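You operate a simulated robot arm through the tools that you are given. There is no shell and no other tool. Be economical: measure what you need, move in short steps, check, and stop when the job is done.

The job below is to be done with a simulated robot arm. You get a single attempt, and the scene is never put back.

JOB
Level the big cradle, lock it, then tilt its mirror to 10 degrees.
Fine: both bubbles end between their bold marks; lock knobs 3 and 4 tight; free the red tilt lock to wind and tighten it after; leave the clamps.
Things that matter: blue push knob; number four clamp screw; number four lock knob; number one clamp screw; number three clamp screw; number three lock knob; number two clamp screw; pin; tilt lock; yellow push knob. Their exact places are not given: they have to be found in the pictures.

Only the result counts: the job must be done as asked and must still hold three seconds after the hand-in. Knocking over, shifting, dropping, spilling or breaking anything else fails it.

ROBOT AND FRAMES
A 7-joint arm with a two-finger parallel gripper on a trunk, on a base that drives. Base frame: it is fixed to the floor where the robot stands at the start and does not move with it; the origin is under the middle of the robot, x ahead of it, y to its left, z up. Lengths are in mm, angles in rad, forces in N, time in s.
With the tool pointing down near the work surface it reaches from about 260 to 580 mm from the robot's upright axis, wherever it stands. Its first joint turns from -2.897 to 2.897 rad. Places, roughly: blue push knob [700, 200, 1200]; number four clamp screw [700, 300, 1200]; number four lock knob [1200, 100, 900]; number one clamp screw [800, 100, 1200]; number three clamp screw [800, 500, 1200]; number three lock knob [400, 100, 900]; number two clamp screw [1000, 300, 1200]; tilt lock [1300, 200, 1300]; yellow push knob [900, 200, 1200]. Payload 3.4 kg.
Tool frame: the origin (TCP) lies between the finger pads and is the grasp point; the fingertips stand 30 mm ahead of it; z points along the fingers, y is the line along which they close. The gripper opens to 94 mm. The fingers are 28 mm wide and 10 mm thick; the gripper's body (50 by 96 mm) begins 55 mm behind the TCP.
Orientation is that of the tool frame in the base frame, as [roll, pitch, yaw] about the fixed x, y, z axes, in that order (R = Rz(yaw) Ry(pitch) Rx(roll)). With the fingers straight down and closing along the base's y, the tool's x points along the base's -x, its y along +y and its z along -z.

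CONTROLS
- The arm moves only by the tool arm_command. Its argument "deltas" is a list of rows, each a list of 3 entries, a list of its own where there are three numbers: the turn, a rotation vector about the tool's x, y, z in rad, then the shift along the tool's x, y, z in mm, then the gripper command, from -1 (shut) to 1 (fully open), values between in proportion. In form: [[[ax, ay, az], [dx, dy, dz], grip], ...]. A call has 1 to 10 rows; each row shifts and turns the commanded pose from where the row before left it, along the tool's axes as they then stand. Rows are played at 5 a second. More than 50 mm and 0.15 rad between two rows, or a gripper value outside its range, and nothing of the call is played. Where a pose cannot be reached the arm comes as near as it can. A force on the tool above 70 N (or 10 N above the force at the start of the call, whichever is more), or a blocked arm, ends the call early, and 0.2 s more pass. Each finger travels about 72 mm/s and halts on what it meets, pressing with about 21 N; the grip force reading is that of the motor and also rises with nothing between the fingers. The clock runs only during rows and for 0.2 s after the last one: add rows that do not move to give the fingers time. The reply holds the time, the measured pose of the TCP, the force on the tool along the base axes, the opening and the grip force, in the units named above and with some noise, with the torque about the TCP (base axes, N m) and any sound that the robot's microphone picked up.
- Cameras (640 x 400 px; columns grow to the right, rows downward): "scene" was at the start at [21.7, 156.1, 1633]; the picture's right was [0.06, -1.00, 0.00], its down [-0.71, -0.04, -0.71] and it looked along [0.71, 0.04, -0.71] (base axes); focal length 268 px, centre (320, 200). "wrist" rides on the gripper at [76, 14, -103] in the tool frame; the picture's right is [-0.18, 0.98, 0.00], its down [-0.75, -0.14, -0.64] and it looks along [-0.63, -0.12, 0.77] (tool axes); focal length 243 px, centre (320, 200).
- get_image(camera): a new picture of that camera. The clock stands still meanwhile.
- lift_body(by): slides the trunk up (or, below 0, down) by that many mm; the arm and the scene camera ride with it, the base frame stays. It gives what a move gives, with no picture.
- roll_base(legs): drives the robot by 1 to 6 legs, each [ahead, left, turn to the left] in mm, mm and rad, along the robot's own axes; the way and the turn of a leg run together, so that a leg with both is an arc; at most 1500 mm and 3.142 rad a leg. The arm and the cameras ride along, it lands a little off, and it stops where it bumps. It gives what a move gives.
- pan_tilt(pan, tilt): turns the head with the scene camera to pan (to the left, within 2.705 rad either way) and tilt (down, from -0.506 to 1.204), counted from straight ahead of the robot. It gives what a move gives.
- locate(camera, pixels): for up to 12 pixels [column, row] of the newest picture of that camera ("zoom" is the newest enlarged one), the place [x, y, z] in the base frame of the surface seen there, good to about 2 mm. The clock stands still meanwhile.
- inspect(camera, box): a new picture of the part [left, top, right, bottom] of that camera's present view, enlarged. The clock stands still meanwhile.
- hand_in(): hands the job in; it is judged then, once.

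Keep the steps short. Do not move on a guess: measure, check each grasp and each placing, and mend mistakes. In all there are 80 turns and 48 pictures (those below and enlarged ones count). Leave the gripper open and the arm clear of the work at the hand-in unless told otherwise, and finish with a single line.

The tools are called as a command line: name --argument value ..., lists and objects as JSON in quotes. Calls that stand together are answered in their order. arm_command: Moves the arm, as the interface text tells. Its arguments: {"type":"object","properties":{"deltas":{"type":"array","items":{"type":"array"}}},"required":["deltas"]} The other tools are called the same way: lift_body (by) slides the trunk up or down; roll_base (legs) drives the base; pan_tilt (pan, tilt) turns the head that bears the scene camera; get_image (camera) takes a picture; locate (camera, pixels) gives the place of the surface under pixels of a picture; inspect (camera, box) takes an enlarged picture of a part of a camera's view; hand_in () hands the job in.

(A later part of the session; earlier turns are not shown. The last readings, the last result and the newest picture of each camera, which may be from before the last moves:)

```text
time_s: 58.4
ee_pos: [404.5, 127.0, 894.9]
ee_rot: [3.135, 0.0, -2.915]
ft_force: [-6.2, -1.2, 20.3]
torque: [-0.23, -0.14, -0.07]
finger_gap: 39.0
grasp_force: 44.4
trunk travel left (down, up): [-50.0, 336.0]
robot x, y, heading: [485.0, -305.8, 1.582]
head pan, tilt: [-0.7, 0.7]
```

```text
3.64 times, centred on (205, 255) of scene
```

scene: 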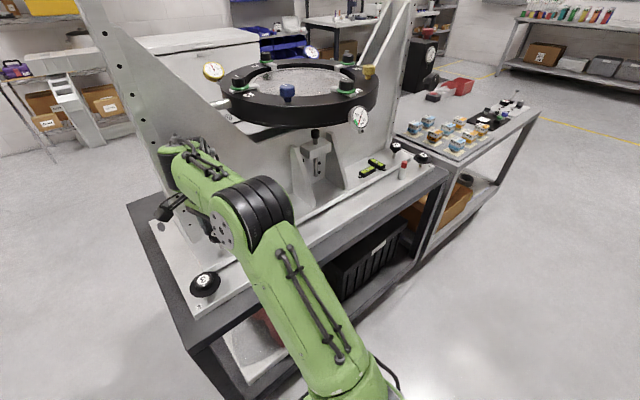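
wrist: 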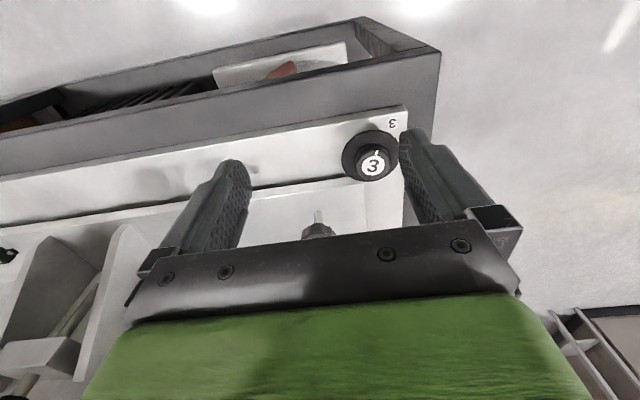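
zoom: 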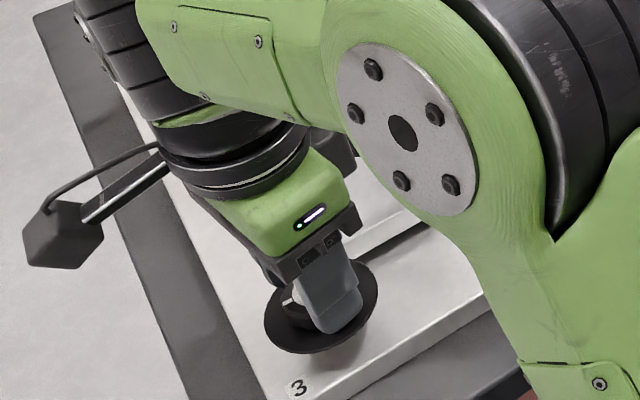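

Bubbles unaffected, knob turning freely. Ratchet: open, turn back 2.4 rad in place, regrip.

arm_command --deltas '[[[0, 0, 0], [0, 0, 0], 0.4], [[0, 0, 0], [0, 0, 0], 0.4], [[0, 0, -0.149], [0, 0, 0], 0.4], [[0, 0, -0.149], [0, 0, 0], 0.4], [[0, 0, -0.149], [0, 0, 0], 0.4], [[0, 0, -0.149], [0, 0, 0], 0.4], [[0, 0, -0.149], [0, 0, 0], 0.4], [[0, 0, -0.149], [0, 0, 0], 0.4], [[0, 0, -0.149], [0, 0, 0], 0.4], [[0, 0, -0.149], [0, 0, 0], 0.4]]'

arm_command --deltas '[[[0, 0, -0.149], [0, 0, 0], 0.4], [[0, 0, -0.149], [0, 0, 0], 0.4], [[0, 0, -0.149], [0, 0, 0], 0.4], [[0, 0, -0.149], [0, 0, 0], 0.4], [[0, 0, -0.149], [0, 0, 0], 0.4], [[0, 0, -0.149], [0, 0, 0], 0.4], [[0, 0, -0.149], [0, 0, 0], 0.4], [[0, 0, 0], [0, 0, 0], -1], [[0, 0, 0], [0, 0, 0], -1], [[0, 0, 0], [0, 0, 0], -1]]'

arm_command --deltas '[[[0, 0, 0.149], [0, 0, 0], -1], [[0, 0, 0.149], [0, 0, 0], -1], [[0, 0, 0.149], [0, 0, 0], -1], [[0, 0, 0.149], [0, 0, 0], -1], [[0, 0, 0.149], [0, 0, 0], -1], [[0, 0, 0.149], [0, 0, 0], -1], [[0, 0, 0.149], [0, 0, 0], -1], [[0, 0, 0.149], [0, 0, 0], -1]]'

```text
time_s: 60.6
ee_pos: [406.2, 127.8, 892.9]
ee_rot: [3.141, 0.002, -1.717]
ft_force: [-0.4, 0.4, 0.2]
torque: [0.02, -0.01, -0.03]
finger_gap: 65.7
grasp_force: 0.1
trunk travel left (down, up): [-50.0, 336.0]
robot x, y, heading: [485.1, -308.5, 1.583]
head pan, tilt: [-0.7, 0.7]
```

```text
time_s: 62.8
ee_pos: [405.7, 126.7, 893.4]
ee_rot: [-3.141, 0.001, -0.676]
ft_force: [-2.5, -2.0, -1.0]
torque: [-0.36, 0.11, 0.05]
finger_gap: 38.6
grasp_force: 45.1
trunk travel left (down, up): [-50.0, 336.0]
robot x, y, heading: [485.5, -307.5, 1.578]
head pan, tilt: [-0.7, 0.7]
```

```text
time_s: 64.6
ee_pos: [403.8, 125.8, 893.4]
ee_rot: [-3.142, 0.002, -1.873]
ft_force: [-1.0, -7.2, -12.9]
torque: [0.62, -0.17, 0.07]
finger_gap: 38.8
grasp_force: 45.3
trunk travel left (down, up): [-50.0, 336.0]
robot x, y, heading: [483.4, -307.5, 1.581]
head pan, tilt: [-0.7, 0.7]
```

arm_command --deltas '[[[0, 0, 0.149], [0, 0, 0], -1], [[0, 0, 0.149], [0, 0, 0], -1], [[0, 0, 0.149], [0, 0, 0], -1], [[0, 0, 0.149], [0, 0, 0], -1], [[0, 0, 0.149], [0, 0, 0], -1], [[0, 0, 0.149], [0, 0, 0], -1], [[0, 0, 0.149], [0, 0, 0], -1]]'

```text
time_s: 66.2
ee_pos: [405.5, 126.4, 894.7]
ee_rot: [3.137, 0.0, -2.914]
ft_force: [0.6, -1.1, 3.5]
torque: [-0.36, -0.06, 0.94]
finger_gap: 39.6
grasp_force: 44.6
trunk travel left (down, up): [-50.0, 336.0]
robot x, y, heading: [486.9, -304.3, 1.582]
head pan, tilt: [-0.7, 0.7]
```

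Torque 0.94 N·m now: it is tightening. A little more.

arm_command --deltas '[[[0, 0, 0.1], [0, 0, 0], -1], [[0, 0, 0.1], [0, 0, 0], -1], [[0, 0, 0], [0, 0, 0], -1]]'

inspect --camera "scene" --box '[170, 240, 250, 310]'

```text
time_s: 67.0
ee_pos: [405.8, 126.4, 893.6]
ee_rot: [3.136, 0.001, -3.113]
ft_force: [-2.2, 0.0, 11.4]
torque: [-0.35, -0.12, 0.34]
finger_gap: 39.1
grasp_force: 45.2
trunk travel left (down, up): [-50.0, 336.0]
robot x, y, heading: [483.7, -304.5, 1.58]
head pan, tilt: [-0.7, 0.7]
```

```text
5.71 times, centred on (210, 275) of scene
```

zoom: 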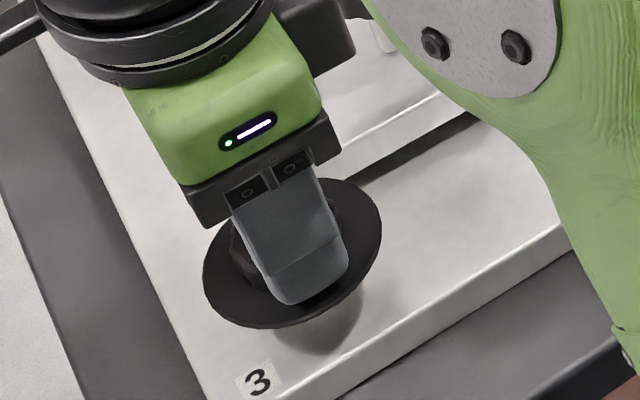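

Likely slipped once at ~1 N·m. Regrip 0.6 rad back and turn again in small steps to confirm it is tight.

arm_command --deltas '[[[0, 0, 0], [0, 0, 0], 0.2], [[0, 0, 0], [0, 0, 0], 0.2], [[0, 0, -0.149], [0, 0, 0], 0.2], [[0, 0, -0.149], [0, 0, 0], 0.2], [[0, 0, -0.149], [0, 0, 0], 0.2], [[0, 0, -0.149], [0, 0, 0], 0.2], [[0, 0, 0], [0, 0, 0.5], -1], [[0, 0, 0], [0, 0, 0], -1], [[0, 0, 0], [0, 0, 0], -1]]'

arm_command --deltas '[[[0, 0, 0.08], [0, 0, 0], -1], [[0, 0, 0.08], [0, 0, 0], -1]]'

arm_command --deltas '[[[0, 0, 0.08], [0, 0, 0], -1], [[0, 0, 0.08], [0, 0, 0], -1]]'

```text
time_s: 69.0
ee_pos: [405.2, 126.7, 892.0]
ee_rot: [3.138, 0.001, -2.514]
ft_force: [-0.8, -0.6, 4.5]
torque: [-0.41, -0.08, 0.31]
finger_gap: 39.2
grasp_force: 45.4
trunk travel left (down, up): [-50.0, 336.0]
robot x, y, heading: [486.3, -304.5, 1.579]
head pan, tilt: [-0.7, 0.7]
```

```text
time_s: 69.6
ee_pos: [405.4, 126.8, 891.6]
ee_rot: [3.136, 0.0, -2.676]
ft_force: [1.4, 0.1, 5.0]
torque: [-0.15, -0.28, 0.51]
finger_gap: 39.1
grasp_force: 45.3
trunk travel left (down, up): [-50.0, 336.0]
robot x, y, heading: [486.0, -303.2, 1.584]
head pan, tilt: [-0.7, 0.7]
```

```text
time_s: 70.2
ee_pos: [405.1, 125.2, 892.2]
ee_rot: [3.14, 0.0, -2.836]
ft_force: [-0.6, -0.3, -1.3]
torque: [0.01, 0.12, 1.1]
finger_gap: 39.1
grasp_force: 44.9
trunk travel left (down, up): [-50.0, 336.0]
robot x, y, heading: [486.9, -304.4, 1.582]
head pan, tilt: [-0.7, 0.7]
```

arm_command --deltas '[[[0, 0, 0.08], [0, 0, 0], -1], [[0, 0, 0.08], [0, 0, 0], -1]]'

arm_command --deltas '[[[0, 0, 0.08], [0, 0, 0], -1], [[0, 0, 0.08], [0, 0, 0], -1]]'

```text
time_s: 70.8
ee_pos: [404.8, 125.9, 892.2]
ee_rot: [3.138, 0.001, -2.999]
ft_force: [1.2, -0.5, 0.5]
torque: [-0.33, -0.32, 0.74]
finger_gap: 39.4
grasp_force: 44.9
trunk travel left (down, up): [-50.0, 336.0]
robot x, y, heading: [485.6, -304.0, 1.584]
head pan, tilt: [-0.7, 0.7]
```

```text
time_s: 71.4
ee_pos: [405.3, 127.1, 891.6]
ee_rot: [3.137, 0.0, 3.124]
ft_force: [0.5, -1.3, 2.7]
torque: [-0.18, -0.11, 0.33]
finger_gap: 39.1
grasp_force: 45.0
trunk travel left (down, up): [-50.0, 336.0]
robot x, y, heading: [483.7, -307.6, 1.58]
head pan, tilt: [-0.7, 0.7]
```

It slips at ≈1.1 N·m with the knob standing: lock 3 is tight. Release, rise and turn back.

arm_command --deltas '[[[0, 0, 0], [0, 0, 0], 0.4], [[0, 0, 0], [0, 0, 0], 0.4], [[0, 0, -0.06], [0, 0, -45], 0.4], [[0, 0, -0.06], [0, 0, -45], 1], [[0, 0, -0.149], [0, 0, 0], 1], [[0, 0, -0.149], [0, 0, 0], 1], [[0, 0, -0.149], [0, 0, 0], 1], [[0, 0, -0.149], [0, 0, 0], 1], [[0, 0, -0.149], [0, 0, 0], 1], [[0, 0, -0.149], [0, 0, 0], 1]]'

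arm_command --deltas '[[[0, 0, -0.149], [40, 0, 0], 1], [[0, 0, -0.149], [40, 0, 0], 1], [[0, 0, -0.149], [40, 0, 0], 1], [[0, 0, -0.12], [40, 0, 0], 1], [[0, 0, 0], [0, 0, 0], 1]]'

```text
time_s: 73.6
ee_pos: [403.6, 126.2, 982.1]
ee_rot: [3.139, 0.001, -2.139]
ft_force: [-0.5, -0.2, -1.1]
torque: [0.0, -0.01, 0.03]
finger_gap: 93.8
grasp_force: 0.0
trunk travel left (down, up): [-50.0, 336.0]
robot x, y, heading: [482.9, -307.0, 1.582]
head pan, tilt: [-0.7, 0.7]
```

```text
time_s: 74.8
ee_pos: [351.7, -22.0, 982.4]
ee_rot: [-3.141, 0.005, -1.573]
ft_force: [0.4, -0.4, -0.4]
torque: [-0.02, 0.0, 0.02]
finger_gap: 94.0
grasp_force: 0.1
trunk travel left (down, up): [-50.0, 336.0]
robot x, y, heading: [483.7, -301.5, 1.584]
head pan, tilt: [-0.7, 0.7]
```

Drive right ~706 mm with a small heading correction.

roll_base --legs '[[-5, 0, -0.012], [0, -706, 0]]'

pan_tilt --pan 0.0 --tilt 0.7

```text
time_s: 79.0
ee_pos: [1074.8, -28.9, 982.7]
ee_rot: [-3.141, 0.003, -1.593]
ft_force: [-0.3, -0.2, 0.5]
torque: [0.0, 0.0, 0.01]
finger_gap: 94.3
grasp_force: 0.0
trunk travel left (down, up): [-50.0, 336.0]
robot x, y, heading: [1203.6, -312.9, 1.562]
head pan, tilt: [-0.7, 0.7]
```

```text
time_s: 80.1
ee_pos: [1073.9, -29.5, 984.0]
ee_rot: [-3.141, 0.004, -1.592]
ft_force: [0.3, -0.2, 0.1]
torque: [0.02, 0.02, 0.0]
finger_gap: 94.0
grasp_force: 0.0
trunk travel left (down, up): [-50.0, 336.0]
robot x, y, heading: [1201.3, -316.2, 1.562]
head pan, tilt: [0.0, 0.7]
```

Go over lock knob 4 at (1245,127), lower to z 892.

arm_command --deltas '[[[0, 0, 0], [0, -42, 0], 1], [[0, 0, 0], [0, -42, 0], 1], [[0, 0, 0], [0, -42, 0], 1], [[0, 0, 0], [0, -41.2, 0], 1], [[0, 0, 0], [-40, 0, 0], 1], [[0, 0, 0], [-40, 0, 0], 0.4], [[0, 0, 0], [-40, 0, 0], 0.4], [[0, 0, 0], [-40, 0, 0], 0.4], [[0, 0, 0], [0, 0, 0], 0.4]]'

get_image --camera "wrist"

```text
time_s: 82.1
ee_pos: [1246.5, 128.8, 986.0]
ee_rot: [3.141, 0.002, -1.592]
ft_force: [-0.4, -0.6, -0.4]
torque: [-0.03, -0.01, -0.01]
finger_gap: 65.8
grasp_force: 0.1
trunk travel left (down, up): [-50.0, 336.0]
robot x, y, heading: [1206.4, -317.0, 1.566]
head pan, tilt: [0.0, 0.7]
```

```text
16 pictures are left
```

wrist: 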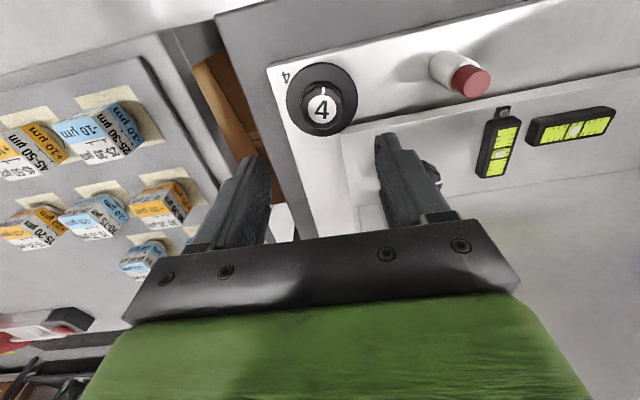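

Bubbles still centred. Lower 93 mm, turn to yaw -0.6 around the knob, then close.

arm_command --deltas '[[[0, 0, 0], [0, 1.5, 40], 0.4], [[0, 0, 0], [1.5, 0, 40], 0.4], [[0, 0, 0], [0, 0, 12], 0.4], [[0, 0, -0.142], [0, 0, 0], 0.4], [[0, 0, -0.142], [0, 0, 0], 0.4], [[0, 0, -0.142], [0, 0, 0], 0.4], [[0, 0, -0.142], [0, 0, 0], 0.4], [[0, 0, -0.142], [0, 0, 0], 0.4], [[0, 0, -0.142], [0, 0, 0], 0.4], [[0, 0, -0.142], [0, 0, 0], 0.4]]'

arm_command --deltas '[[[0, 0, 0], [0, 0, 0], -1], [[0, 0, 0], [0, 0, 0], -1], [[0, 0, 0], [0, 0, 0], -1]]'

```text
time_s: 84.3
ee_pos: [1244.2, 126.4, 891.7]
ee_rot: [-3.138, 0.002, -0.593]
ft_force: [-0.2, 0.0, -0.4]
torque: [-0.02, 0.0, 0.0]
finger_gap: 65.6
grasp_force: 0.0
trunk travel left (down, up): [-50.0, 336.0]
robot x, y, heading: [1206.1, -311.6, 1.564]
head pan, tilt: [0.0, 0.7]
```

```text
time_s: 85.1
ee_pos: [1244.4, 127.7, 891.8]
ee_rot: [-3.137, 0.004, -0.598]
ft_force: [3.6, 9.9, 2.4]
torque: [0.15, -0.1, 0.0]
finger_gap: 39.4
grasp_force: 44.8
trunk travel left (down, up): [-50.0, 336.0]
robot x, y, heading: [1205.1, -311.8, 1.567]
head pan, tilt: [0.0, 0.7]
```

Turn CW 2.2 rad.

arm_command --deltas '[[[0, 0, 0.149], [0, 0, 0], -1], [[0, 0, 0.149], [0, 0, 0], -1], [[0, 0, 0.149], [0, 0, 0], -1], [[0, 0, 0.149], [0, 0, 0], -1], [[0, 0, 0.149], [0, 0, 0], -1], [[0, 0, 0.149], [0, 0, 0], -1], [[0, 0, 0.149], [0, 0, 0], -1], [[0, 0, 0.149], [0, 0, 0], -1]]'

arm_command --deltas '[[[0, 0, 0.149], [0, 0, 0], -1], [[0, 0, 0.149], [0, 0, 0], -1], [[0, 0, 0.149], [0, 0, 0], -1], [[0, 0, 0.149], [0, 0, 0], -1], [[0, 0, 0.149], [0, 0, 0], -1], [[0, 0, 0.149], [0, 0, 0], -1], [[0, 0, 0.149], [0, 0, 0], -1]]'

```text
time_s: 86.9
ee_pos: [1243.9, 127.4, 892.1]
ee_rot: [3.14, 0.002, -1.792]
ft_force: [8.7, 14.8, -2.3]
torque: [0.48, -0.77, 0.05]
finger_gap: 39.4
grasp_force: 45.0
trunk travel left (down, up): [-50.0, 336.0]
robot x, y, heading: [1202.5, -312.3, 1.566]
head pan, tilt: [0.0, 0.7]
```

```text
time_s: 88.5
ee_pos: [1243.7, 128.0, 891.3]
ee_rot: [3.138, -0.001, -2.839]
ft_force: [13.5, 12.3, 3.1]
torque: [0.43, -1.14, 0.04]
finger_gap: 39.2
grasp_force: 45.0
trunk travel left (down, up): [-50.0, 336.0]
robot x, y, heading: [1204.6, -318.1, 1.56]
head pan, tilt: [0.0, 0.7]
```

Still free. Ratchet back and go on.

arm_command --deltas '[[[0, 0, 0], [0, 0, 0], 0.4], [[0, 0, 0], [0, 0, 0], 0.4], [[0, 0, -0.149], [-1, -1, 0], 0.4], [[0, 0, -0.149], [0, 0, 0], 0.4], [[0, 0, -0.149], [0, 0, 0], 0.4], [[0, 0, -0.149], [0, 0, 0], 0.4], [[0, 0, -0.149], [0, 0, 0], 0.4], [[0, 0, -0.149], [0, 0, 0], 0.4], [[0, 0, -0.149], [0, 0, 0], 0.4], [[0, 0, -0.149], [0, 0, 0], 0.4]]'

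arm_command --deltas '[[[0, 0, -0.149], [0, 0, 0], 0.4], [[0, 0, -0.149], [0, 0, 0], 0.4], [[0, 0, -0.149], [0, 0, 0], 0.4], [[0, 0, -0.149], [0, 0, 0], 0.4], [[0, 0, -0.149], [0, 0, 0], 0.4], [[0, 0, -0.149], [0, 0, 0], 0.4], [[0, 0, 0], [0, 0, 0], 0.4], [[0, 0, 0], [0, 0, 0], -1], [[0, 0, 0], [0, 0, 0], -1], [[0, 0, 0], [0, 0, 0], -1]]'

arm_command --deltas '[[[0, 0, 0.149], [0, 0, 0], -1], [[0, 0, 0.149], [0, 0, 0], -1], [[0, 0, 0.149], [0, 0, 0], -1], [[0, 0, 0.149], [0, 0, 0], -1], [[0, 0, 0.149], [0, 0, 0], -1], [[0, 0, 0.149], [0, 0, 0], -1], [[0, 0, 0.149], [0, 0, 0], -1]]'

arm_command --deltas '[[[0, 0, 0.149], [0, 0, 0], -1], [[0, 0, 0.149], [0, 0, 0], -1]]'

arm_command --deltas '[[[0, 0, 0.149], [0, 0, 0], -1], [[0, 0, 0.149], [0, 0, 0], -1]]'

```text
time_s: 90.7
ee_pos: [1244.6, 126.3, 891.8]
ee_rot: [-3.141, 0.003, -1.637]
ft_force: [0.4, 0.7, 0.0]
torque: [0.0, -0.03, 0.0]
finger_gap: 65.6
grasp_force: 0.0
trunk travel left (down, up): [-50.0, 336.0]
robot x, y, heading: [1205.6, -317.0, 1.565]
head pan, tilt: [0.0, 0.7]
```

```text
time_s: 92.9
ee_pos: [1244.8, 127.0, 891.3]
ee_rot: [-3.138, 0.005, -0.746]
ft_force: [4.5, 6.1, 0.8]
torque: [0.25, -0.34, 0.04]
finger_gap: 38.8
grasp_force: 44.5
trunk travel left (down, up): [-50.0, 336.0]
robot x, y, heading: [1203.5, -312.6, 1.569]
head pan, tilt: [0.0, 0.7]
```

```text
time_s: 94.5
ee_pos: [1245.0, 124.6, 890.3]
ee_rot: [3.141, -0.001, -1.79]
ft_force: [-0.5, -0.6, -1.0]
torque: [-0.15, -0.09, 0.51]
finger_gap: 39.4
grasp_force: 45.1
trunk travel left (down, up): [-50.0, 336.0]
robot x, y, heading: [1203.2, -312.2, 1.568]
head pan, tilt: [0.0, 0.7]
```

```text
time_s: 95.1
ee_pos: [1244.8, 125.0, 891.3]
ee_rot: [3.14, 0.001, -2.087]
ft_force: [-2.5, -0.5, -0.5]
torque: [-0.05, -0.13, 0.81]
finger_gap: 39.7
grasp_force: 44.7
trunk travel left (down, up): [-50.0, 336.0]
robot x, y, heading: [1204.1, -312.0, 1.561]
head pan, tilt: [0.0, 0.7]
```

```text
time_s: 95.7
ee_pos: [1243.3, 126.8, 892.4]
ee_rot: [3.14, 0.002, -2.386]
ft_force: [-3.6, 1.4, -0.6]
torque: [0.03, 0.14, 1.2]
finger_gap: 39.1
grasp_force: 45.3
trunk travel left (down, up): [-50.0, 336.0]
robot x, y, heading: [1203.8, -314.8, 1.568]
head pan, tilt: [0.0, 0.7]
```

Tightening (1.2 N·m). Two more small steps.

arm_command --deltas '[[[0, 0, 0.1], [0, 0, 0], -1], [[0, 0, 0.1], [0, 0, 0], -1]]'

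arm_command --deltas '[[[0, 0, 0.1], [0, 0, 0], -1], [[0, 0, 0.1], [0, 0, 0], -1]]'

arm_command --deltas '[[[0, 0, 0.1], [0, 0, 0], -1], [[0, 0, 0.05], [0, 0, 0], -1]]'

inspect --camera "scene" --box '[265, 205, 425, 275]'

```text
time_s: 96.3
ee_pos: [1244.4, 126.4, 892.0]
ee_rot: [3.138, 0.003, -2.587]
ft_force: [-7.2, 4.3, 1.7]
torque: [-0.13, -0.03, 0.76]
finger_gap: 39.7
grasp_force: 45.1
trunk travel left (down, up): [-50.0, 336.0]
robot x, y, heading: [1205.8, -312.5, 1.563]
head pan, tilt: [0.0, 0.7]
```

```text
time_s: 96.9
ee_pos: [1243.9, 126.7, 891.5]
ee_rot: [3.139, 0.001, -2.784]
ft_force: [-7.5, 9.6, 1.6]
torque: [0.14, -0.01, 0.85]
finger_gap: 38.7
grasp_force: 45.3
trunk travel left (down, up): [-50.0, 336.0]
robot x, y, heading: [1203.3, -315.6, 1.565]
head pan, tilt: [0.0, 0.7]
```

```text
time_s: 97.5
ee_pos: [1242.9, 127.2, 891.3]
ee_rot: [3.138, 0.002, -2.935]
ft_force: [-8.5, 11.6, 1.6]
torque: [-0.04, 0.01, 0.87]
finger_gap: 39.7
grasp_force: 45.1
trunk travel left (down, up): [-50.0, 336.0]
robot x, y, heading: [1202.6, -316.9, 1.556]
head pan, tilt: [0.0, 0.7]
```

```text
4.00 times, centred on (345, 240) of scene
```

zoom: 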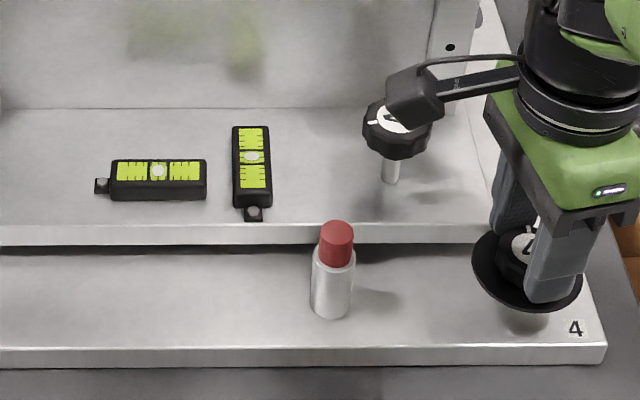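

Lock 4 tight, bubbles centred. Release, rise 40, turn back 1.37, retreat.

arm_command --deltas '[[[0, 0, 0], [0, 0, 0], 0.4], [[0, 0, 0], [0, 0, 0], 0.4], [[0, 0, 0], [0, 0, -40], 0.4], [[0, 0, -0.149], [0, 0, 0], 0.4], [[0, 0, -0.149], [0, 0, 0], 0.4], [[0, 0, -0.149], [0, 0, 0], 0.4], [[0, 0, -0.149], [0, 0, 0], 0.4], [[0, 0, -0.149], [0, 0, 0], 0.4], [[0, 0, -0.149], [0, 0, 0], 0.4], [[0, 0, -0.149], [0, 0, 0], 0.4]]'

arm_command --deltas '[[[0, 0, -0.149], [40, 0, 0], 0.4], [[0, 0, -0.149], [40, 0, 0], 0.4], [[0, 0, -0.03], [40, 0, 0], 0.4], [[0, 0, 0], [40, 0, 0], 1], [[0, 0, 0], [30, 0, 0], 1], [[0, 0, 0], [0, 0, 0], 1]]'

lift_body --by 290

get_image --camera "scene"

```text
time_s: 99.7
ee_pos: [1245.7, 126.4, 932.0]
ee_rot: [3.14, 0.003, -1.89]
ft_force: [0.2, 0.0, -0.4]
torque: [-0.04, 0.0, 0.01]
finger_gap: 65.7
grasp_force: 0.1
trunk travel left (down, up): [-50.0, 336.0]
robot x, y, heading: [1205.1, -311.9, 1.564]
head pan, tilt: [0.0, 0.7]
```

```text
time_s: 101.1
ee_pos: [1225.1, -60.4, 931.9]
ee_rot: [3.141, 0.005, -1.564]
ft_force: [0.7, 1.1, -0.3]
torque: [0.0, 0.0, 0.02]
finger_gap: 93.8
grasp_force: 0.0
trunk travel left (down, up): [-50.0, 336.0]
robot x, y, heading: [1204.3, -309.5, 1.563]
head pan, tilt: [0.0, 0.7]
```

```text
time_s: 104.0
ee_pos: [1225.8, -62.0, 1224.1]
ee_rot: [-3.141, 0.004, -1.565]
ft_force: [-0.1, -0.1, 0.2]
torque: [0.02, -0.02, 0.01]
finger_gap: 93.9
grasp_force: 0.0
trunk travel left (down, up): [-340.0, 46.0]
robot x, y, heading: [1202.4, -313.7, 1.566]
head pan, tilt: [0.0, 0.7]
```

```text
14 pictures are left
```

scene: 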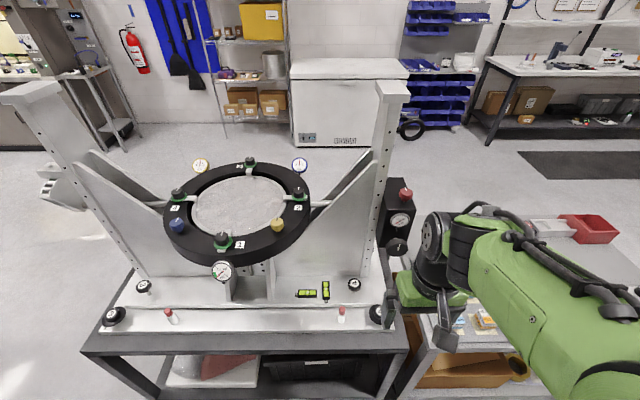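

Measure the red tilt lock (406,193), crank (397,248) and dial.

inspect --camera "scene" --box '[370, 170, 440, 270]'

locate --camera "scene" --pixels '[[405, 190], [400, 195], [412, 194], [405, 200], [397, 248], [388, 246], [406, 246], [397, 239], [397, 256], [400, 220], [390, 185], [425, 184]]'

```text
4.00 times, centred on (405, 220) of scene
```

zoom: 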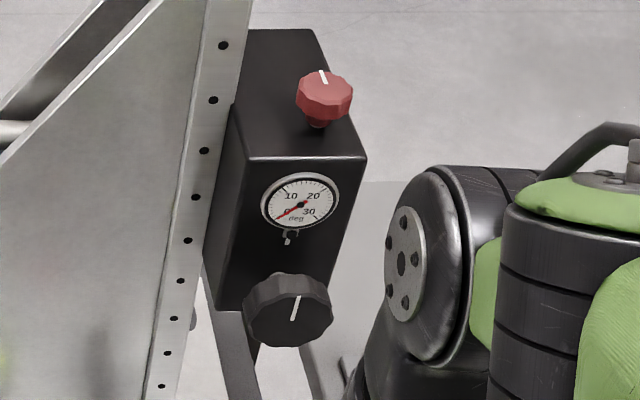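

```text
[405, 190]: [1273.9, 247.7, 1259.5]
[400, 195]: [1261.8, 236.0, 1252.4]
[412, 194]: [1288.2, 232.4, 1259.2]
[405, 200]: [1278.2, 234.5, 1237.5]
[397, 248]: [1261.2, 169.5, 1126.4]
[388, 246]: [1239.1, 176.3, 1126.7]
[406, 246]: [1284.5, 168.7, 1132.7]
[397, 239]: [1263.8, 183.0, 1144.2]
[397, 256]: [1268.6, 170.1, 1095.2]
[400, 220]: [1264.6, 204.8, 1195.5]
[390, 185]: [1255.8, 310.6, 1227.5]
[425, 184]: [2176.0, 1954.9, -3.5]
```

locate --camera "zoom" --pixels '[[322, 85], [298, 95], [351, 95], [322, 74], [322, 105], [318, 123], [296, 315], [252, 312], [331, 312], [295, 345], [300, 285], [275, 155]]'

```text
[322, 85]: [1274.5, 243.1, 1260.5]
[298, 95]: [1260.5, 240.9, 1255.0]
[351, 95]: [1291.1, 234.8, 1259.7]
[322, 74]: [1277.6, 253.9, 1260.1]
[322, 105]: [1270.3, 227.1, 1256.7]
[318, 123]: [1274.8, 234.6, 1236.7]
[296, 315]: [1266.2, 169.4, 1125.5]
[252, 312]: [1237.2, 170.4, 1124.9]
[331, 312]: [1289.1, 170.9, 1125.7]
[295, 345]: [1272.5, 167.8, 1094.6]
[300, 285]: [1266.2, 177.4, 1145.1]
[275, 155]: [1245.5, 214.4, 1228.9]
```

Red lock: axis ≈ (1275, 240), top z 1260. Crank: centre ≈ (1265, 169, 1124), axis along y. The dial reads 0. Raise trunk 46, drive 20 mm nearer, raise the hand, and move over the red knob.

lift_body --by 45

roll_base --legs '[[20, 0, 0]]'

arm_command --deltas '[[[0, 0, 0], [0, -20, -30], 0.3], [[0, 0, 0], [0, -20, -30], 0.3], [[0, 0, 0], [-40, 0, 0], 0.3], [[0, 0, 0], [-40, 0, 0], 0.3], [[0, 0, 0], [-40, 0, 0], 0.3], [[0, 0, 0], [-40, 0, 0], 0.3], [[0, 0, 0], [0, 0, 0], 0.3]]'

```text
time_s: 104.9
ee_pos: [1223.8, -59.9, 1267.9]
ee_rot: [3.141, 0.003, -1.564]
ft_force: [0.9, -0.2, -0.1]
torque: [0.0, 0.0, 0.0]
finger_gap: 93.9
grasp_force: 0.0
trunk travel left (down, up): [-385.0, 1.0]
robot x, y, heading: [1204.0, -313.1, 1.562]
head pan, tilt: [0.0, 0.7]
```

```text
time_s: 105.7
ee_pos: [1225.5, -42.3, 1267.6]
ee_rot: [-3.141, 0.006, -1.564]
ft_force: [0.4, 0.1, -0.6]
torque: [0.02, 0.0, 0.0]
finger_gap: 93.9
grasp_force: 0.1
trunk travel left (down, up): [-385.0, 1.0]
robot x, y, heading: [1205.7, -293.2, 1.564]
head pan, tilt: [0.0, 0.7]
```

```text
time_s: 107.3
ee_pos: [1263.3, 118.6, 1327.5]
ee_rot: [3.141, 0.003, -1.563]
ft_force: [-0.5, -0.5, 0.2]
torque: [0.0, 0.02, 0.02]
finger_gap: 61.3
grasp_force: 0.0
trunk travel left (down, up): [-385.0, 1.0]
robot x, y, heading: [1206.2, -291.1, 1.567]
head pan, tilt: [0.0, 0.7]
```

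arm_command --deltas '[[[0, 0, 0], [-35, -6, 9], 0.3], [[0, 0, 0], [-35, -6, 9], 0.3], [[0, 0, 0], [-30, 0, 9], 0.3], [[0, 0, 0], [-21.5, 0, 0], 0.3], [[0, 0, 0], [0, 0, 0], 0.3]]'

inspect --camera "scene" --box '[360, 130, 480, 240]'

```text
time_s: 108.5
ee_pos: [1274.3, 239.2, 1301.0]
ee_rot: [-3.141, 0.003, -1.563]
ft_force: [-0.1, 0.1, 0.2]
torque: [-0.02, 0.0, -0.02]
finger_gap: 61.4
grasp_force: 0.0
trunk travel left (down, up): [-385.0, 1.0]
robot x, y, heading: [1205.4, -291.5, 1.565]
head pan, tilt: [0.0, 0.7]
```

```text
3.64 times, centred on (420, 185) of scene
```

zoom: 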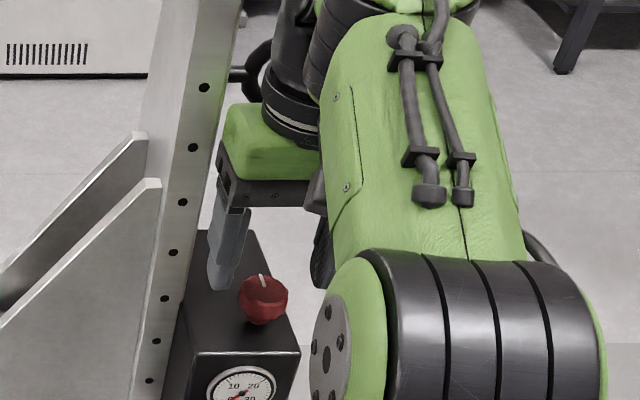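

Fingers straddle the red knob. Lower 27 mm and close.

arm_command --deltas '[[[0, 0, 0], [-1, 0, 15], 0.3], [[0, 0, 0], [0, 0, 12], 0.3], [[0, 0, 0], [0, 0, 0], -1], [[0, 0, 0], [0, 0, 0], -1], [[0, 0, 0], [0, 0, 0], -1]]'

arm_command --deltas '[[[0, 0, -0.12], [0, 0, 0], -1], [[0, 0, -0.12], [0, 0, 0], -1]]'

arm_command --deltas '[[[0, 0, -0.12], [0, 0, 0], -1], [[0, 0, -0.12], [0, 0, 0], -1], [[0, 0, -0.12], [0, 0, 0], -1]]'

```text
time_s: 109.7
ee_pos: [1277.2, 242.5, 1273.8]
ee_rot: [3.141, 0.005, -1.564]
ft_force: [2.5, -0.2, -0.4]
torque: [0.08, -0.2, -0.07]
finger_gap: 33.6
grasp_force: 44.9
trunk travel left (down, up): [-385.0, 1.0]
robot x, y, heading: [1205.8, -297.0, 1.568]
head pan, tilt: [0.0, 0.7]
```

```text
time_s: 110.3
ee_pos: [1277.1, 242.5, 1275.0]
ee_rot: [-3.141, 0.004, -1.324]
ft_force: [5.7, -2.3, -0.2]
torque: [-0.16, 0.19, -0.06]
finger_gap: 33.7
grasp_force: 45.2
trunk travel left (down, up): [-385.0, 1.0]
robot x, y, heading: [1205.9, -293.5, 1.567]
head pan, tilt: [0.0, 0.7]
```

```text
time_s: 111.1
ee_pos: [1277.5, 242.3, 1273.3]
ee_rot: [-3.141, 0.004, -0.963]
ft_force: [8.5, -1.1, -4.7]
torque: [0.31, 0.05, -0.1]
finger_gap: 33.8
grasp_force: 44.7
trunk travel left (down, up): [-385.0, 1.0]
robot x, y, heading: [1208.7, -297.0, 1.566]
head pan, tilt: [0.0, 0.7]
```

Gripped at 34 mm, turns easily CCW. Continue ~1.6 rad.

arm_command --deltas '[[[0, 0, -0.149], [0, 0, 0], -1], [[0, 0, -0.149], [0, 0, 0], -1], [[0, 0, -0.149], [0, 0, 0], -1], [[0, 0, -0.149], [0, 0, 0], -1], [[0, 0, -0.149], [0, 0, 0], -1], [[0, 0, -0.149], [0, 0, 0], -1], [[0, 0, -0.149], [0, 0, 0], -1], [[0, 0, -0.149], [0, 0, 0], -1]]'

inspect --camera "scene" --box '[360, 130, 480, 240]'

```text
time_s: 112.9
ee_pos: [1278.1, 243.7, 1273.6]
ee_rot: [-3.136, 0.002, 0.229]
ft_force: [12.4, 8.2, 7.0]
torque: [-0.18, 0.4, -0.09]
finger_gap: 33.5
grasp_force: 45.0
trunk travel left (down, up): [-385.0, 1.0]
robot x, y, heading: [1204.0, -293.6, 1.562]
head pan, tilt: [0.0, 0.7]
```

```text
3.64 times, centred on (420, 185) of scene
```

zoom: 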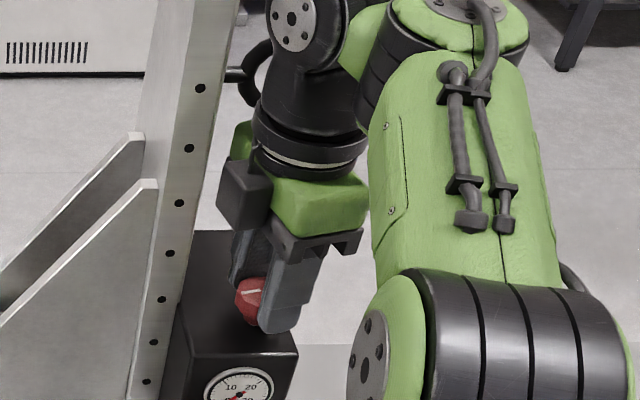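

Red mark has turned ~1.8 rad. Another 0.75 rad, then release and rise.

arm_command --deltas '[[[0, 0, -0.149], [0, 0, 0], -1], [[0, 0, -0.149], [0, 0, 0], -1], [[0, 0, -0.149], [0, 0, 0], -1], [[0, 0, -0.149], [0, 0, 0], -1], [[0, 0, -0.149], [0, 0, 0], -1], [[0, 0, 0], [0, 0, 0], 0.3], [[0, 0, 0], [0, 0, 0], 0.3], [[0, 0, 0], [0, 0, -30], 0.3]]'

arm_command --deltas '[[[0, 0, 0.149], [0, 0, 0], 0.3], [[0, 0, 0.149], [0, 0, 0], 0.3], [[0, 0, 0.149], [0, 0, 0], 0.3], [[0, 0, 0.149], [0, 0, 0], 0.3], [[0, 0, 0.149], [0, 0, 0], 0.3], [[0, 0, 0.149], [0, 0, 0], 0.3], [[0, 0, 0.149], [0, 0, 0], 0.3], [[0, 0, 0.149], [0, 0, 0], 0.3], [[0, 0, 0.149], [0, 0, 0], 0.3], [[0, 0, 0.149], [0, 0, 0], 0.3]]'

arm_command --deltas '[[[0, 0, 0.149], [0, 0, 0], 0.3], [[0, 0, 0.149], [0, 0, 0], 0.3], [[0, 0, 0.149], [0, 0, 0], 0.3], [[0, 0, 0.149], [0, 0, 0], 0.3], [[0, 0, 0.149], [0, 0, 0], 0.3], [[0, 0, 0.149], [0, 0, 0], 0.3], [[0, 0, 0.149], [0, 0, 0], 0.3], [[0, 0, 0], [0, 0, 0], 0.3]]'

```text
time_s: 114.7
ee_pos: [1275.4, 242.2, 1303.5]
ee_rot: [-3.141, -0.001, 0.976]
ft_force: [-0.4, -0.9, 0.3]
torque: [-0.04, -0.01, -0.02]
finger_gap: 61.2
grasp_force: 0.0
trunk travel left (down, up): [-385.0, 1.0]
robot x, y, heading: [1206.2, -295.5, 1.565]
head pan, tilt: [0.0, 0.7]
```

```text
time_s: 116.9
ee_pos: [1275.2, 242.2, 1305.3]
ee_rot: [-3.139, 0.001, -0.519]
ft_force: [0.3, -0.3, 0.2]
torque: [0.0, -0.02, -0.03]
finger_gap: 61.3
grasp_force: 0.1
trunk travel left (down, up): [-385.0, 1.0]
robot x, y, heading: [1202.5, -293.6, 1.569]
head pan, tilt: [0.0, 0.7]
```

```text
time_s: 118.7
ee_pos: [1275.8, 242.6, 1304.1]
ee_rot: [3.141, 0.003, -1.562]
ft_force: [-0.8, -0.1, 0.5]
torque: [-0.01, 0.02, -0.01]
finger_gap: 61.0
grasp_force: 0.1
trunk travel left (down, up): [-385.0, 1.0]
robot x, y, heading: [1205.8, -296.6, 1.564]
head pan, tilt: [0.0, 0.7]
```

Red lock freed 2.5 rad. Next the crank: needs the tool horizontal. Retract, back the base off 190 mm, extend, lower the trunk.

arm_command --deltas '[[[0, 0, 0], [45, 0, 0], 0.3], [[0, 0, 0], [45, 0, 0], 0.3], [[0, 0, 0], [45, 0, 0], 0.3], [[0, 0, 0], [45, 0, 0], 1], [[0, 0, 0], [0, 0, 0], 1]]'

roll_base --legs '[[-190, 0, 0]]'

lift_body --by -280

arm_command --deltas '[[[0, 0, 0], [-40, 0, -20], 1], [[0, 0, 0], [-40, 0, -20], 1], [[0, 0, 0], [-40, 0, -20], 1], [[0, 0, 0], [-30, 0, -20], 1], [[0, 0, 0], [0, 0, -20], 1], [[0, 0, 0], [0, 0, 0], 1]]'

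```text
time_s: 119.9
ee_pos: [1277.7, 61.3, 1303.8]
ee_rot: [3.141, 0.002, -1.557]
ft_force: [-0.8, 1.1, -0.5]
torque: [-0.02, -0.02, 0.02]
finger_gap: 94.2
grasp_force: 0.0
trunk travel left (down, up): [-385.0, 1.0]
robot x, y, heading: [1206.3, -296.4, 1.568]
head pan, tilt: [0.0, 0.7]
```

```text
time_s: 121.5
ee_pos: [1278.4, -130.7, 1303.9]
ee_rot: [3.14, 0.003, -1.562]
ft_force: [0.6, 0.3, -0.4]
torque: [0.02, 0.01, 0.04]
finger_gap: 94.3
grasp_force: 0.0
trunk travel left (down, up): [-385.0, 1.0]
robot x, y, heading: [1203.3, -484.4, 1.553]
head pan, tilt: [0.0, 0.7]
```

```text
time_s: 124.3
ee_pos: [1277.0, -131.4, 1024.7]
ee_rot: [3.14, 0.004, -1.562]
ft_force: [-0.7, -0.2, 0.8]
torque: [-0.01, 0.01, 0.02]
finger_gap: 93.9
grasp_force: 0.1
trunk travel left (down, up): [-105.0, 281.0]
robot x, y, heading: [1200.6, -487.7, 1.559]
head pan, tilt: [0.0, 0.7]
```

```text
time_s: 125.7
ee_pos: [1276.5, 16.8, 1105.7]
ee_rot: [-3.141, 0.018, -1.557]
ft_force: [20.3, 34.6, -52.9]
torque: [0.27, 2.0, 1.42]
finger_gap: 94.1
grasp_force: 0.1
out of reach, approached as far as the arm can: row 5
trunk travel left (down, up): [-105.0, 281.0]
robot x, y, heading: [1206.3, -485.8, 1.562]
head pan, tilt: [0.0, 0.7]
```

Readings show strain (53 N) at the reach limit. Ease back 30 mm and recheck.

arm_command --deltas '[[[0, 0, 0], [20, 0, 10], 1], [[0, 0, 0], [20, 0, 10], 1], [[0, 0, 0], [0, 0, 0], 1]]'

```text
time_s: 126.5
ee_pos: [1275.8, -26.1, 1086.9]
ee_rot: [3.142, 0.002, -1.564]
ft_force: [0.0, 0.4, 0.0]
torque: [-0.01, -0.01, -0.04]
finger_gap: 94.0
grasp_force: 0.0
trunk travel left (down, up): [-105.0, 281.0]
robot x, y, heading: [1201.9, -486.5, 1.559]
head pan, tilt: [0.0, 0.7]
```

Clear again. Pitch the tool from down to forward (about tool y, -1.571).

arm_command --deltas '[[[0, -0.1428, 0], [0, 0, 0], 1], [[0, -0.1428, 0], [0, 0, 0], 1], [[0, -0.1428, 0], [0, 0, 0], 1], [[0, -0.1428, 0], [0, 0, 0], 1], [[0, -0.1428, 0], [0, 0, 0], 1], [[0, 0, 0], [0, 0, 0], 1]]'

arm_command --deltas '[[[0, -0.1428, 0], [0, 0, 0], 1], [[0, -0.1428, 0], [0, 0, 0], 1], [[0, -0.1428, 0], [0, 0, 0], 1], [[0, -0.1428, 0], [0, 0, 0], 1], [[0, -0.1428, 0], [0, 0, 0], 1], [[0, -0.1428, 0], [0, 0, 0], 1], [[0, 0, 0], [0, 0, 0], 1]]'

```text
time_s: 127.9
ee_pos: [1275.4, -25.1, 1086.0]
ee_rot: [3.142, 0.715, -1.563]
ft_force: [-1.2, 0.6, 0.7]
torque: [0.0, -0.01, 0.02]
finger_gap: 94.1
grasp_force: 0.1
trunk travel left (down, up): [-105.0, 281.0]
robot x, y, heading: [1201.8, -483.8, 1.561]
head pan, tilt: [0.0, 0.7]
```

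```text
time_s: 129.5
ee_pos: [1275.8, -25.0, 1084.8]
ee_rot: [0.273, 1.568, 1.848]
ft_force: [-0.1, 0.1, -0.4]
torque: [0.0, -0.01, 0.0]
finger_gap: 94.1
grasp_force: 0.1
trunk travel left (down, up): [-105.0, 281.0]
robot x, y, heading: [1203.0, -484.5, 1.559]
head pan, tilt: [0.0, 0.7]
```

Tool is horizontal, pointing +y. Line up with the crank (1265, ·, 1124) and approach to y≈125.

arm_command --deltas '[[[0, 0, 0], [-39, 11, 0], 1], [[0, 0, 0], [0, 0, 45], 1], [[0, 0, 0], [0, 0, 45], 1], [[0, 0, 0], [0, 0, 45], 1], [[0, 0, 0], [0, 0, 15], 1], [[0, 0, 0], [0, 0, 0], 1]]'

get_image --camera "scene"

```text
time_s: 130.9
ee_pos: [1264.9, 126.0, 1125.4]
ee_rot: [0.18, 1.569, 1.762]
ft_force: [-0.1, -0.5, 0.1]
torque: [0.0, 0.0, 0.0]
finger_gap: 94.0
grasp_force: 0.0
trunk travel left (down, up): [-105.0, 281.0]
robot x, y, heading: [1204.2, -484.8, 1.565]
head pan, tilt: [0.0, 0.7]
```

```text
10 pictures are left
```

scene: 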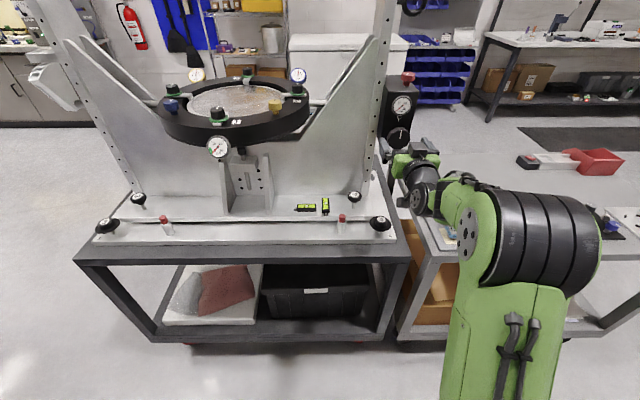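

Well lined up; dial visible at (401,104). Advance 32 mm and close.

arm_command --deltas '[[[0, 0, 0], [0, 0, 16], 1], [[0, 0, 0], [0, 0, 16], 1], [[0, 0, 0], [0, 0, 0], -1], [[0, 0, 0], [0, 0, 0], -1], [[0, 0, 0], [0, 0, 0], -1], [[0, 0, 0], [0, 0, 0], -1]]'

arm_command --deltas '[[[0, 0, 0.15], [0, 0, 0], -1], [[0, 0, 0.15], [0, 0, 0], -1], [[0, 0, 0.15], [0, 0, 0], -1], [[0, 0, 0.15], [0, 0, 0], -1], [[0, 0, 0], [0, 0, 0], -1]]'

inspect --camera "scene" --box '[380, 70, 430, 160]'

```text
time_s: 132.3
ee_pos: [1263.2, 157.3, 1125.5]
ee_rot: [0.213, 1.569, 1.792]
ft_force: [0.0, 0.9, -0.6]
torque: [-0.12, 0.1, -0.61]
finger_gap: 57.2
grasp_force: 45.1
trunk travel left (down, up): [-105.0, 281.0]
robot x, y, heading: [1199.1, -481.8, 1.559]
head pan, tilt: [0.0, 0.7]
```

```text
time_s: 133.5
ee_pos: [1266.4, 158.0, 1123.3]
ee_rot: [1.572, 0.967, -3.137]
ft_force: [8.5, -4.3, -7.2]
torque: [0.02, 0.0, -1.49]
finger_gap: 57.8
grasp_force: 45.4
trunk travel left (down, up): [-105.0, 281.0]
robot x, y, heading: [1202.6, -482.5, 1.563]
head pan, tilt: [0.0, 0.7]
```

```text
4.44 times, centred on (405, 115) of scene
```

zoom: 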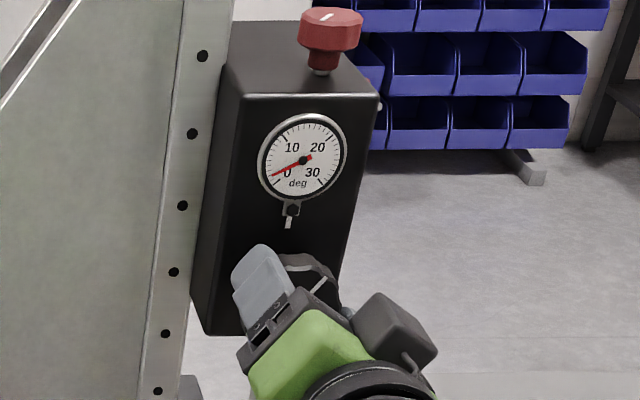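

The needle moved off 0 with CW winding (~1–2 deg for 0.6 rad). Continue 0.9 rad CW.

arm_command --deltas '[[[0, 0, 0.15], [0, 0, 0], -1], [[0, 0, 0.15], [0, 0, 0], -1], [[0, 0, 0.15], [0, 0, 0], -1], [[0, 0, 0.15], [0, 0, 0], -1], [[0, 0, 0.15], [0, 0, 0], -1], [[0, 0, 0], [0, 0, 0], -1]]'

```text
time_s: 134.9
ee_pos: [1269.1, 157.3, 1120.3]
ee_rot: [1.582, 0.218, -3.134]
ft_force: [15.7, -18.9, -29.8]
torque: [-0.3, -0.08, 0.15]
finger_gap: 57.8
grasp_force: 45.0
trunk travel left (down, up): [-105.0, 281.0]
robot x, y, heading: [1205.6, -483.9, 1.56]
head pan, tilt: [0.0, 0.7]
```

Axis is ≈5 mm lower (z≈1120). Release, recentre, turn back to about -1.3 and regrip.

arm_command --deltas '[[[0, 0, 0], [0, 0, 0], 0.6], [[0, 0, 0], [0, 0, 0], 0.6], [[0, 0, -0.149], [1.1, -4.9, 0], 0.6], [[0, 0, -0.149], [0, 0, 0], 0.6], [[0, 0, -0.149], [0, 0, 0], 0.6], [[0, 0, -0.149], [0, 0, 0], 0.6], [[0, 0, -0.149], [0, 0, 0], 0.6], [[0, 0, -0.149], [0, 0, 0], 0.6], [[0, 0, -0.149], [0, 0, 0], 0.6], [[0, 0, -0.149], [0, 0, 0], 0.6]]'

arm_command --deltas '[[[0, 0, -0.149], [0, 0, 0], 0.6], [[0, 0, -0.149], [0, 0, 0], 0.6], [[0, 0, -0.149], [0, 0, 0], 0.6], [[0, 0, -0.149], [0, 0, 0], 0.6], [[0, 0, -0.149], [0, 0, 0], 0.6], [[0, 0, -0.149], [0, 0, 0], 0.6], [[0, 0, -0.149], [0, 0, 0], 0.6], [[0, 0, -0.149], [0, 0, 0], 0.6], [[0, 0, 0], [0, 0, 0], 0.6]]'

inspect --camera "scene" --box '[380, 70, 430, 160]'

```text
time_s: 137.1
ee_pos: [1264.1, 157.9, 1120.4]
ee_rot: [1.553, 1.416, 3.132]
ft_force: [-0.3, 0.5, 0.4]
torque: [0.0, 0.0, -0.02]
finger_gap: 75.1
grasp_force: 0.1
trunk travel left (down, up): [-105.0, 281.0]
robot x, y, heading: [1203.3, -486.6, 1.563]
head pan, tilt: [0.0, 0.7]
```

```text
time_s: 139.1
ee_pos: [1263.1, 156.5, 1120.2]
ee_rot: [-1.567, 0.533, 0.011]
ft_force: [-0.5, 0.0, -0.1]
torque: [-0.02, -0.01, -0.01]
finger_gap: 75.1
grasp_force: 0.1
trunk travel left (down, up): [-105.0, 281.0]
robot x, y, heading: [1202.6, -484.2, 1.565]
head pan, tilt: [0.0, 0.7]
```

```text
4.44 times, centred on (405, 115) of scene
```

zoom: 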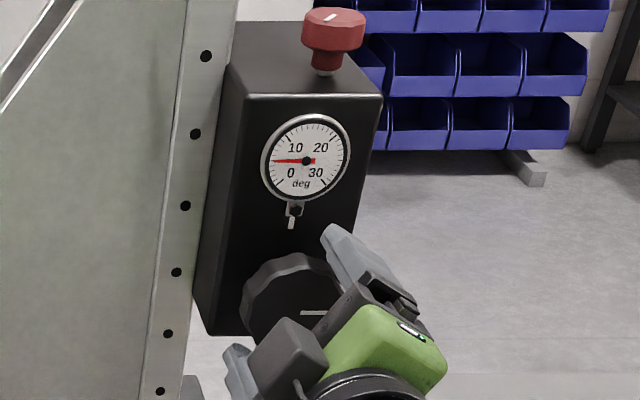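

Needle now ≈5 deg after 1.35 rad. Regrip and turn 1.2 rad CW, then read closely.

arm_command --deltas '[[[0, 0, 0], [0, 0, 0], -1], [[0, 0, 0], [0, 0, 0], -1], [[0, 0, 0], [0, 0, 0], -1], [[0, 0, 0.15], [0, 0, 0], -1], [[0, 0, 0.15], [0, 0, 0], -1], [[0, 0, 0.15], [0, 0, 0], -1], [[0, 0, 0.15], [0, 0, 0], -1]]'

arm_command --deltas '[[[0, 0, 0.15], [0, 0, 0], -1], [[0, 0, 0.15], [0, 0, 0], -1], [[0, 0, 0.15], [0, 0, 0], -1], [[0, 0, 0.15], [0, 0, 0], -1], [[0, 0, 0], [0, 0, 0], -1]]'

inspect --camera "scene" --box '[391, 95, 411, 120]'

```text
time_s: 140.7
ee_pos: [1264.3, 157.8, 1119.6]
ee_rot: [-1.567, 1.14, 0.012]
ft_force: [-0.9, -2.0, -7.8]
torque: [1.08, -0.06, -0.02]
finger_gap: 57.4
grasp_force: 45.1
trunk travel left (down, up): [-105.0, 281.0]
robot x, y, heading: [1200.9, -482.2, 1.558]
head pan, tilt: [0.0, 0.7]
```

```text
time_s: 141.9
ee_pos: [1264.3, 157.4, 1120.0]
ee_rot: [1.561, 1.404, 3.138]
ft_force: [-0.1, -2.1, -4.7]
torque: [-0.12, 0.11, -0.84]
finger_gap: 57.3
grasp_force: 44.8
trunk travel left (down, up): [-105.0, 281.0]
robot x, y, heading: [1200.6, -486.5, 1.558]
head pan, tilt: [0.0, 0.7]
```

```text
16.00 times, centred on (401, 108) of scene
```

zoom: 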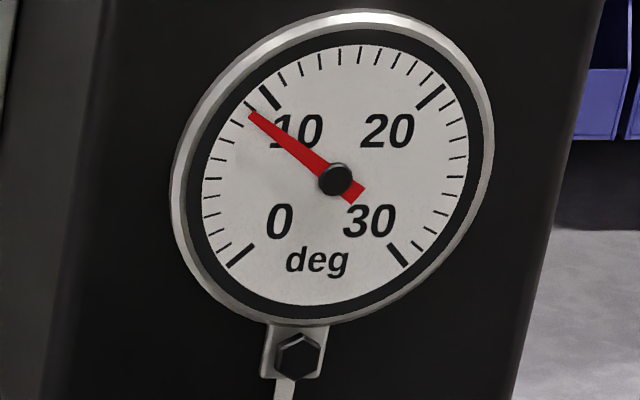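

Reads 9.0 deg; 3.5 deg/rad, so 0.28 rad more.

arm_command --deltas '[[[0, 0, 0.14], [0, 0, 0], -1], [[0, 0, 0.143], [0, 0, 0], -1], [[0, 0, 0], [0, 0, 0], -1], [[0, 0, 0], [0, 0, 0], -1]]'

inspect --camera "scene" --box '[391, 95, 411, 120]'

```text
time_s: 142.9
ee_pos: [1263.6, 157.9, 1120.6]
ee_rot: [1.563, 1.122, -3.141]
ft_force: [2.1, 1.2, -2.3]
torque: [-0.22, 0.1, -0.92]
finger_gap: 57.0
grasp_force: 44.7
trunk travel left (down, up): [-105.0, 281.0]
robot x, y, heading: [1203.6, -487.1, 1.559]
head pan, tilt: [0.0, 0.7]
```

```text
16.00 times, centred on (401, 108) of scene
```

zoom: 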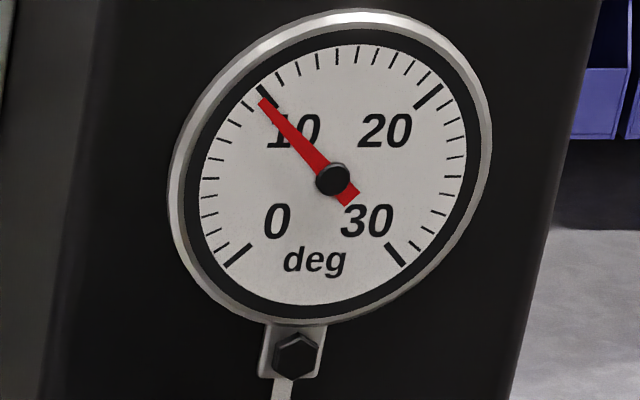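

Reads just short of 10 (~9.8). Nudge 0.045 rad more, release, back off 45 mm.

arm_command --deltas '[[[0, 0, 0.045], [0, 0, 0], -1], [[0, 0, 0], [0, 0, 0], -1], [[0, 0, 0], [0, 0, 0], 0.8], [[0, 0, 0], [0, 0, 0], 0.8], [[0, 0, 0], [0, 0, -25], 0.8], [[0, 0, 0], [0, 0, -40], 0.8], [[0, 0, 0], [0, 0, 0], 1]]'

inspect --camera "scene" --box '[391, 95, 411, 120]'

```text
time_s: 144.5
ee_pos: [1265.5, 92.9, 1119.0]
ee_rot: [1.565, 1.079, -3.137]
ft_force: [0.0, 0.0, 0.5]
torque: [0.0, -0.04, 0.02]
finger_gap: 94.1
grasp_force: 0.3
trunk travel left (down, up): [-105.0, 281.0]
robot x, y, heading: [1201.4, -483.4, 1.555]
head pan, tilt: [0.0, 0.7]
```

```text
16.00 times, centred on (401, 108) of scene
```

zoom: 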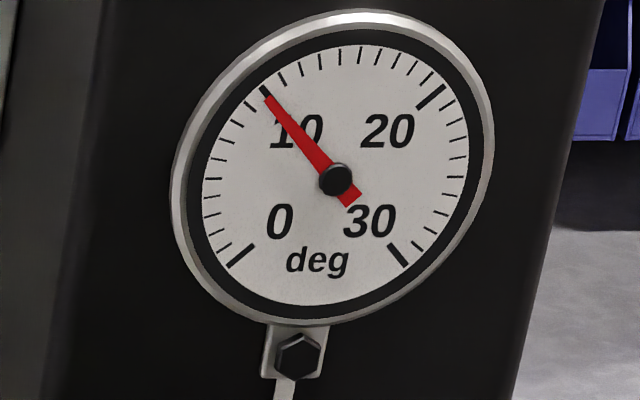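

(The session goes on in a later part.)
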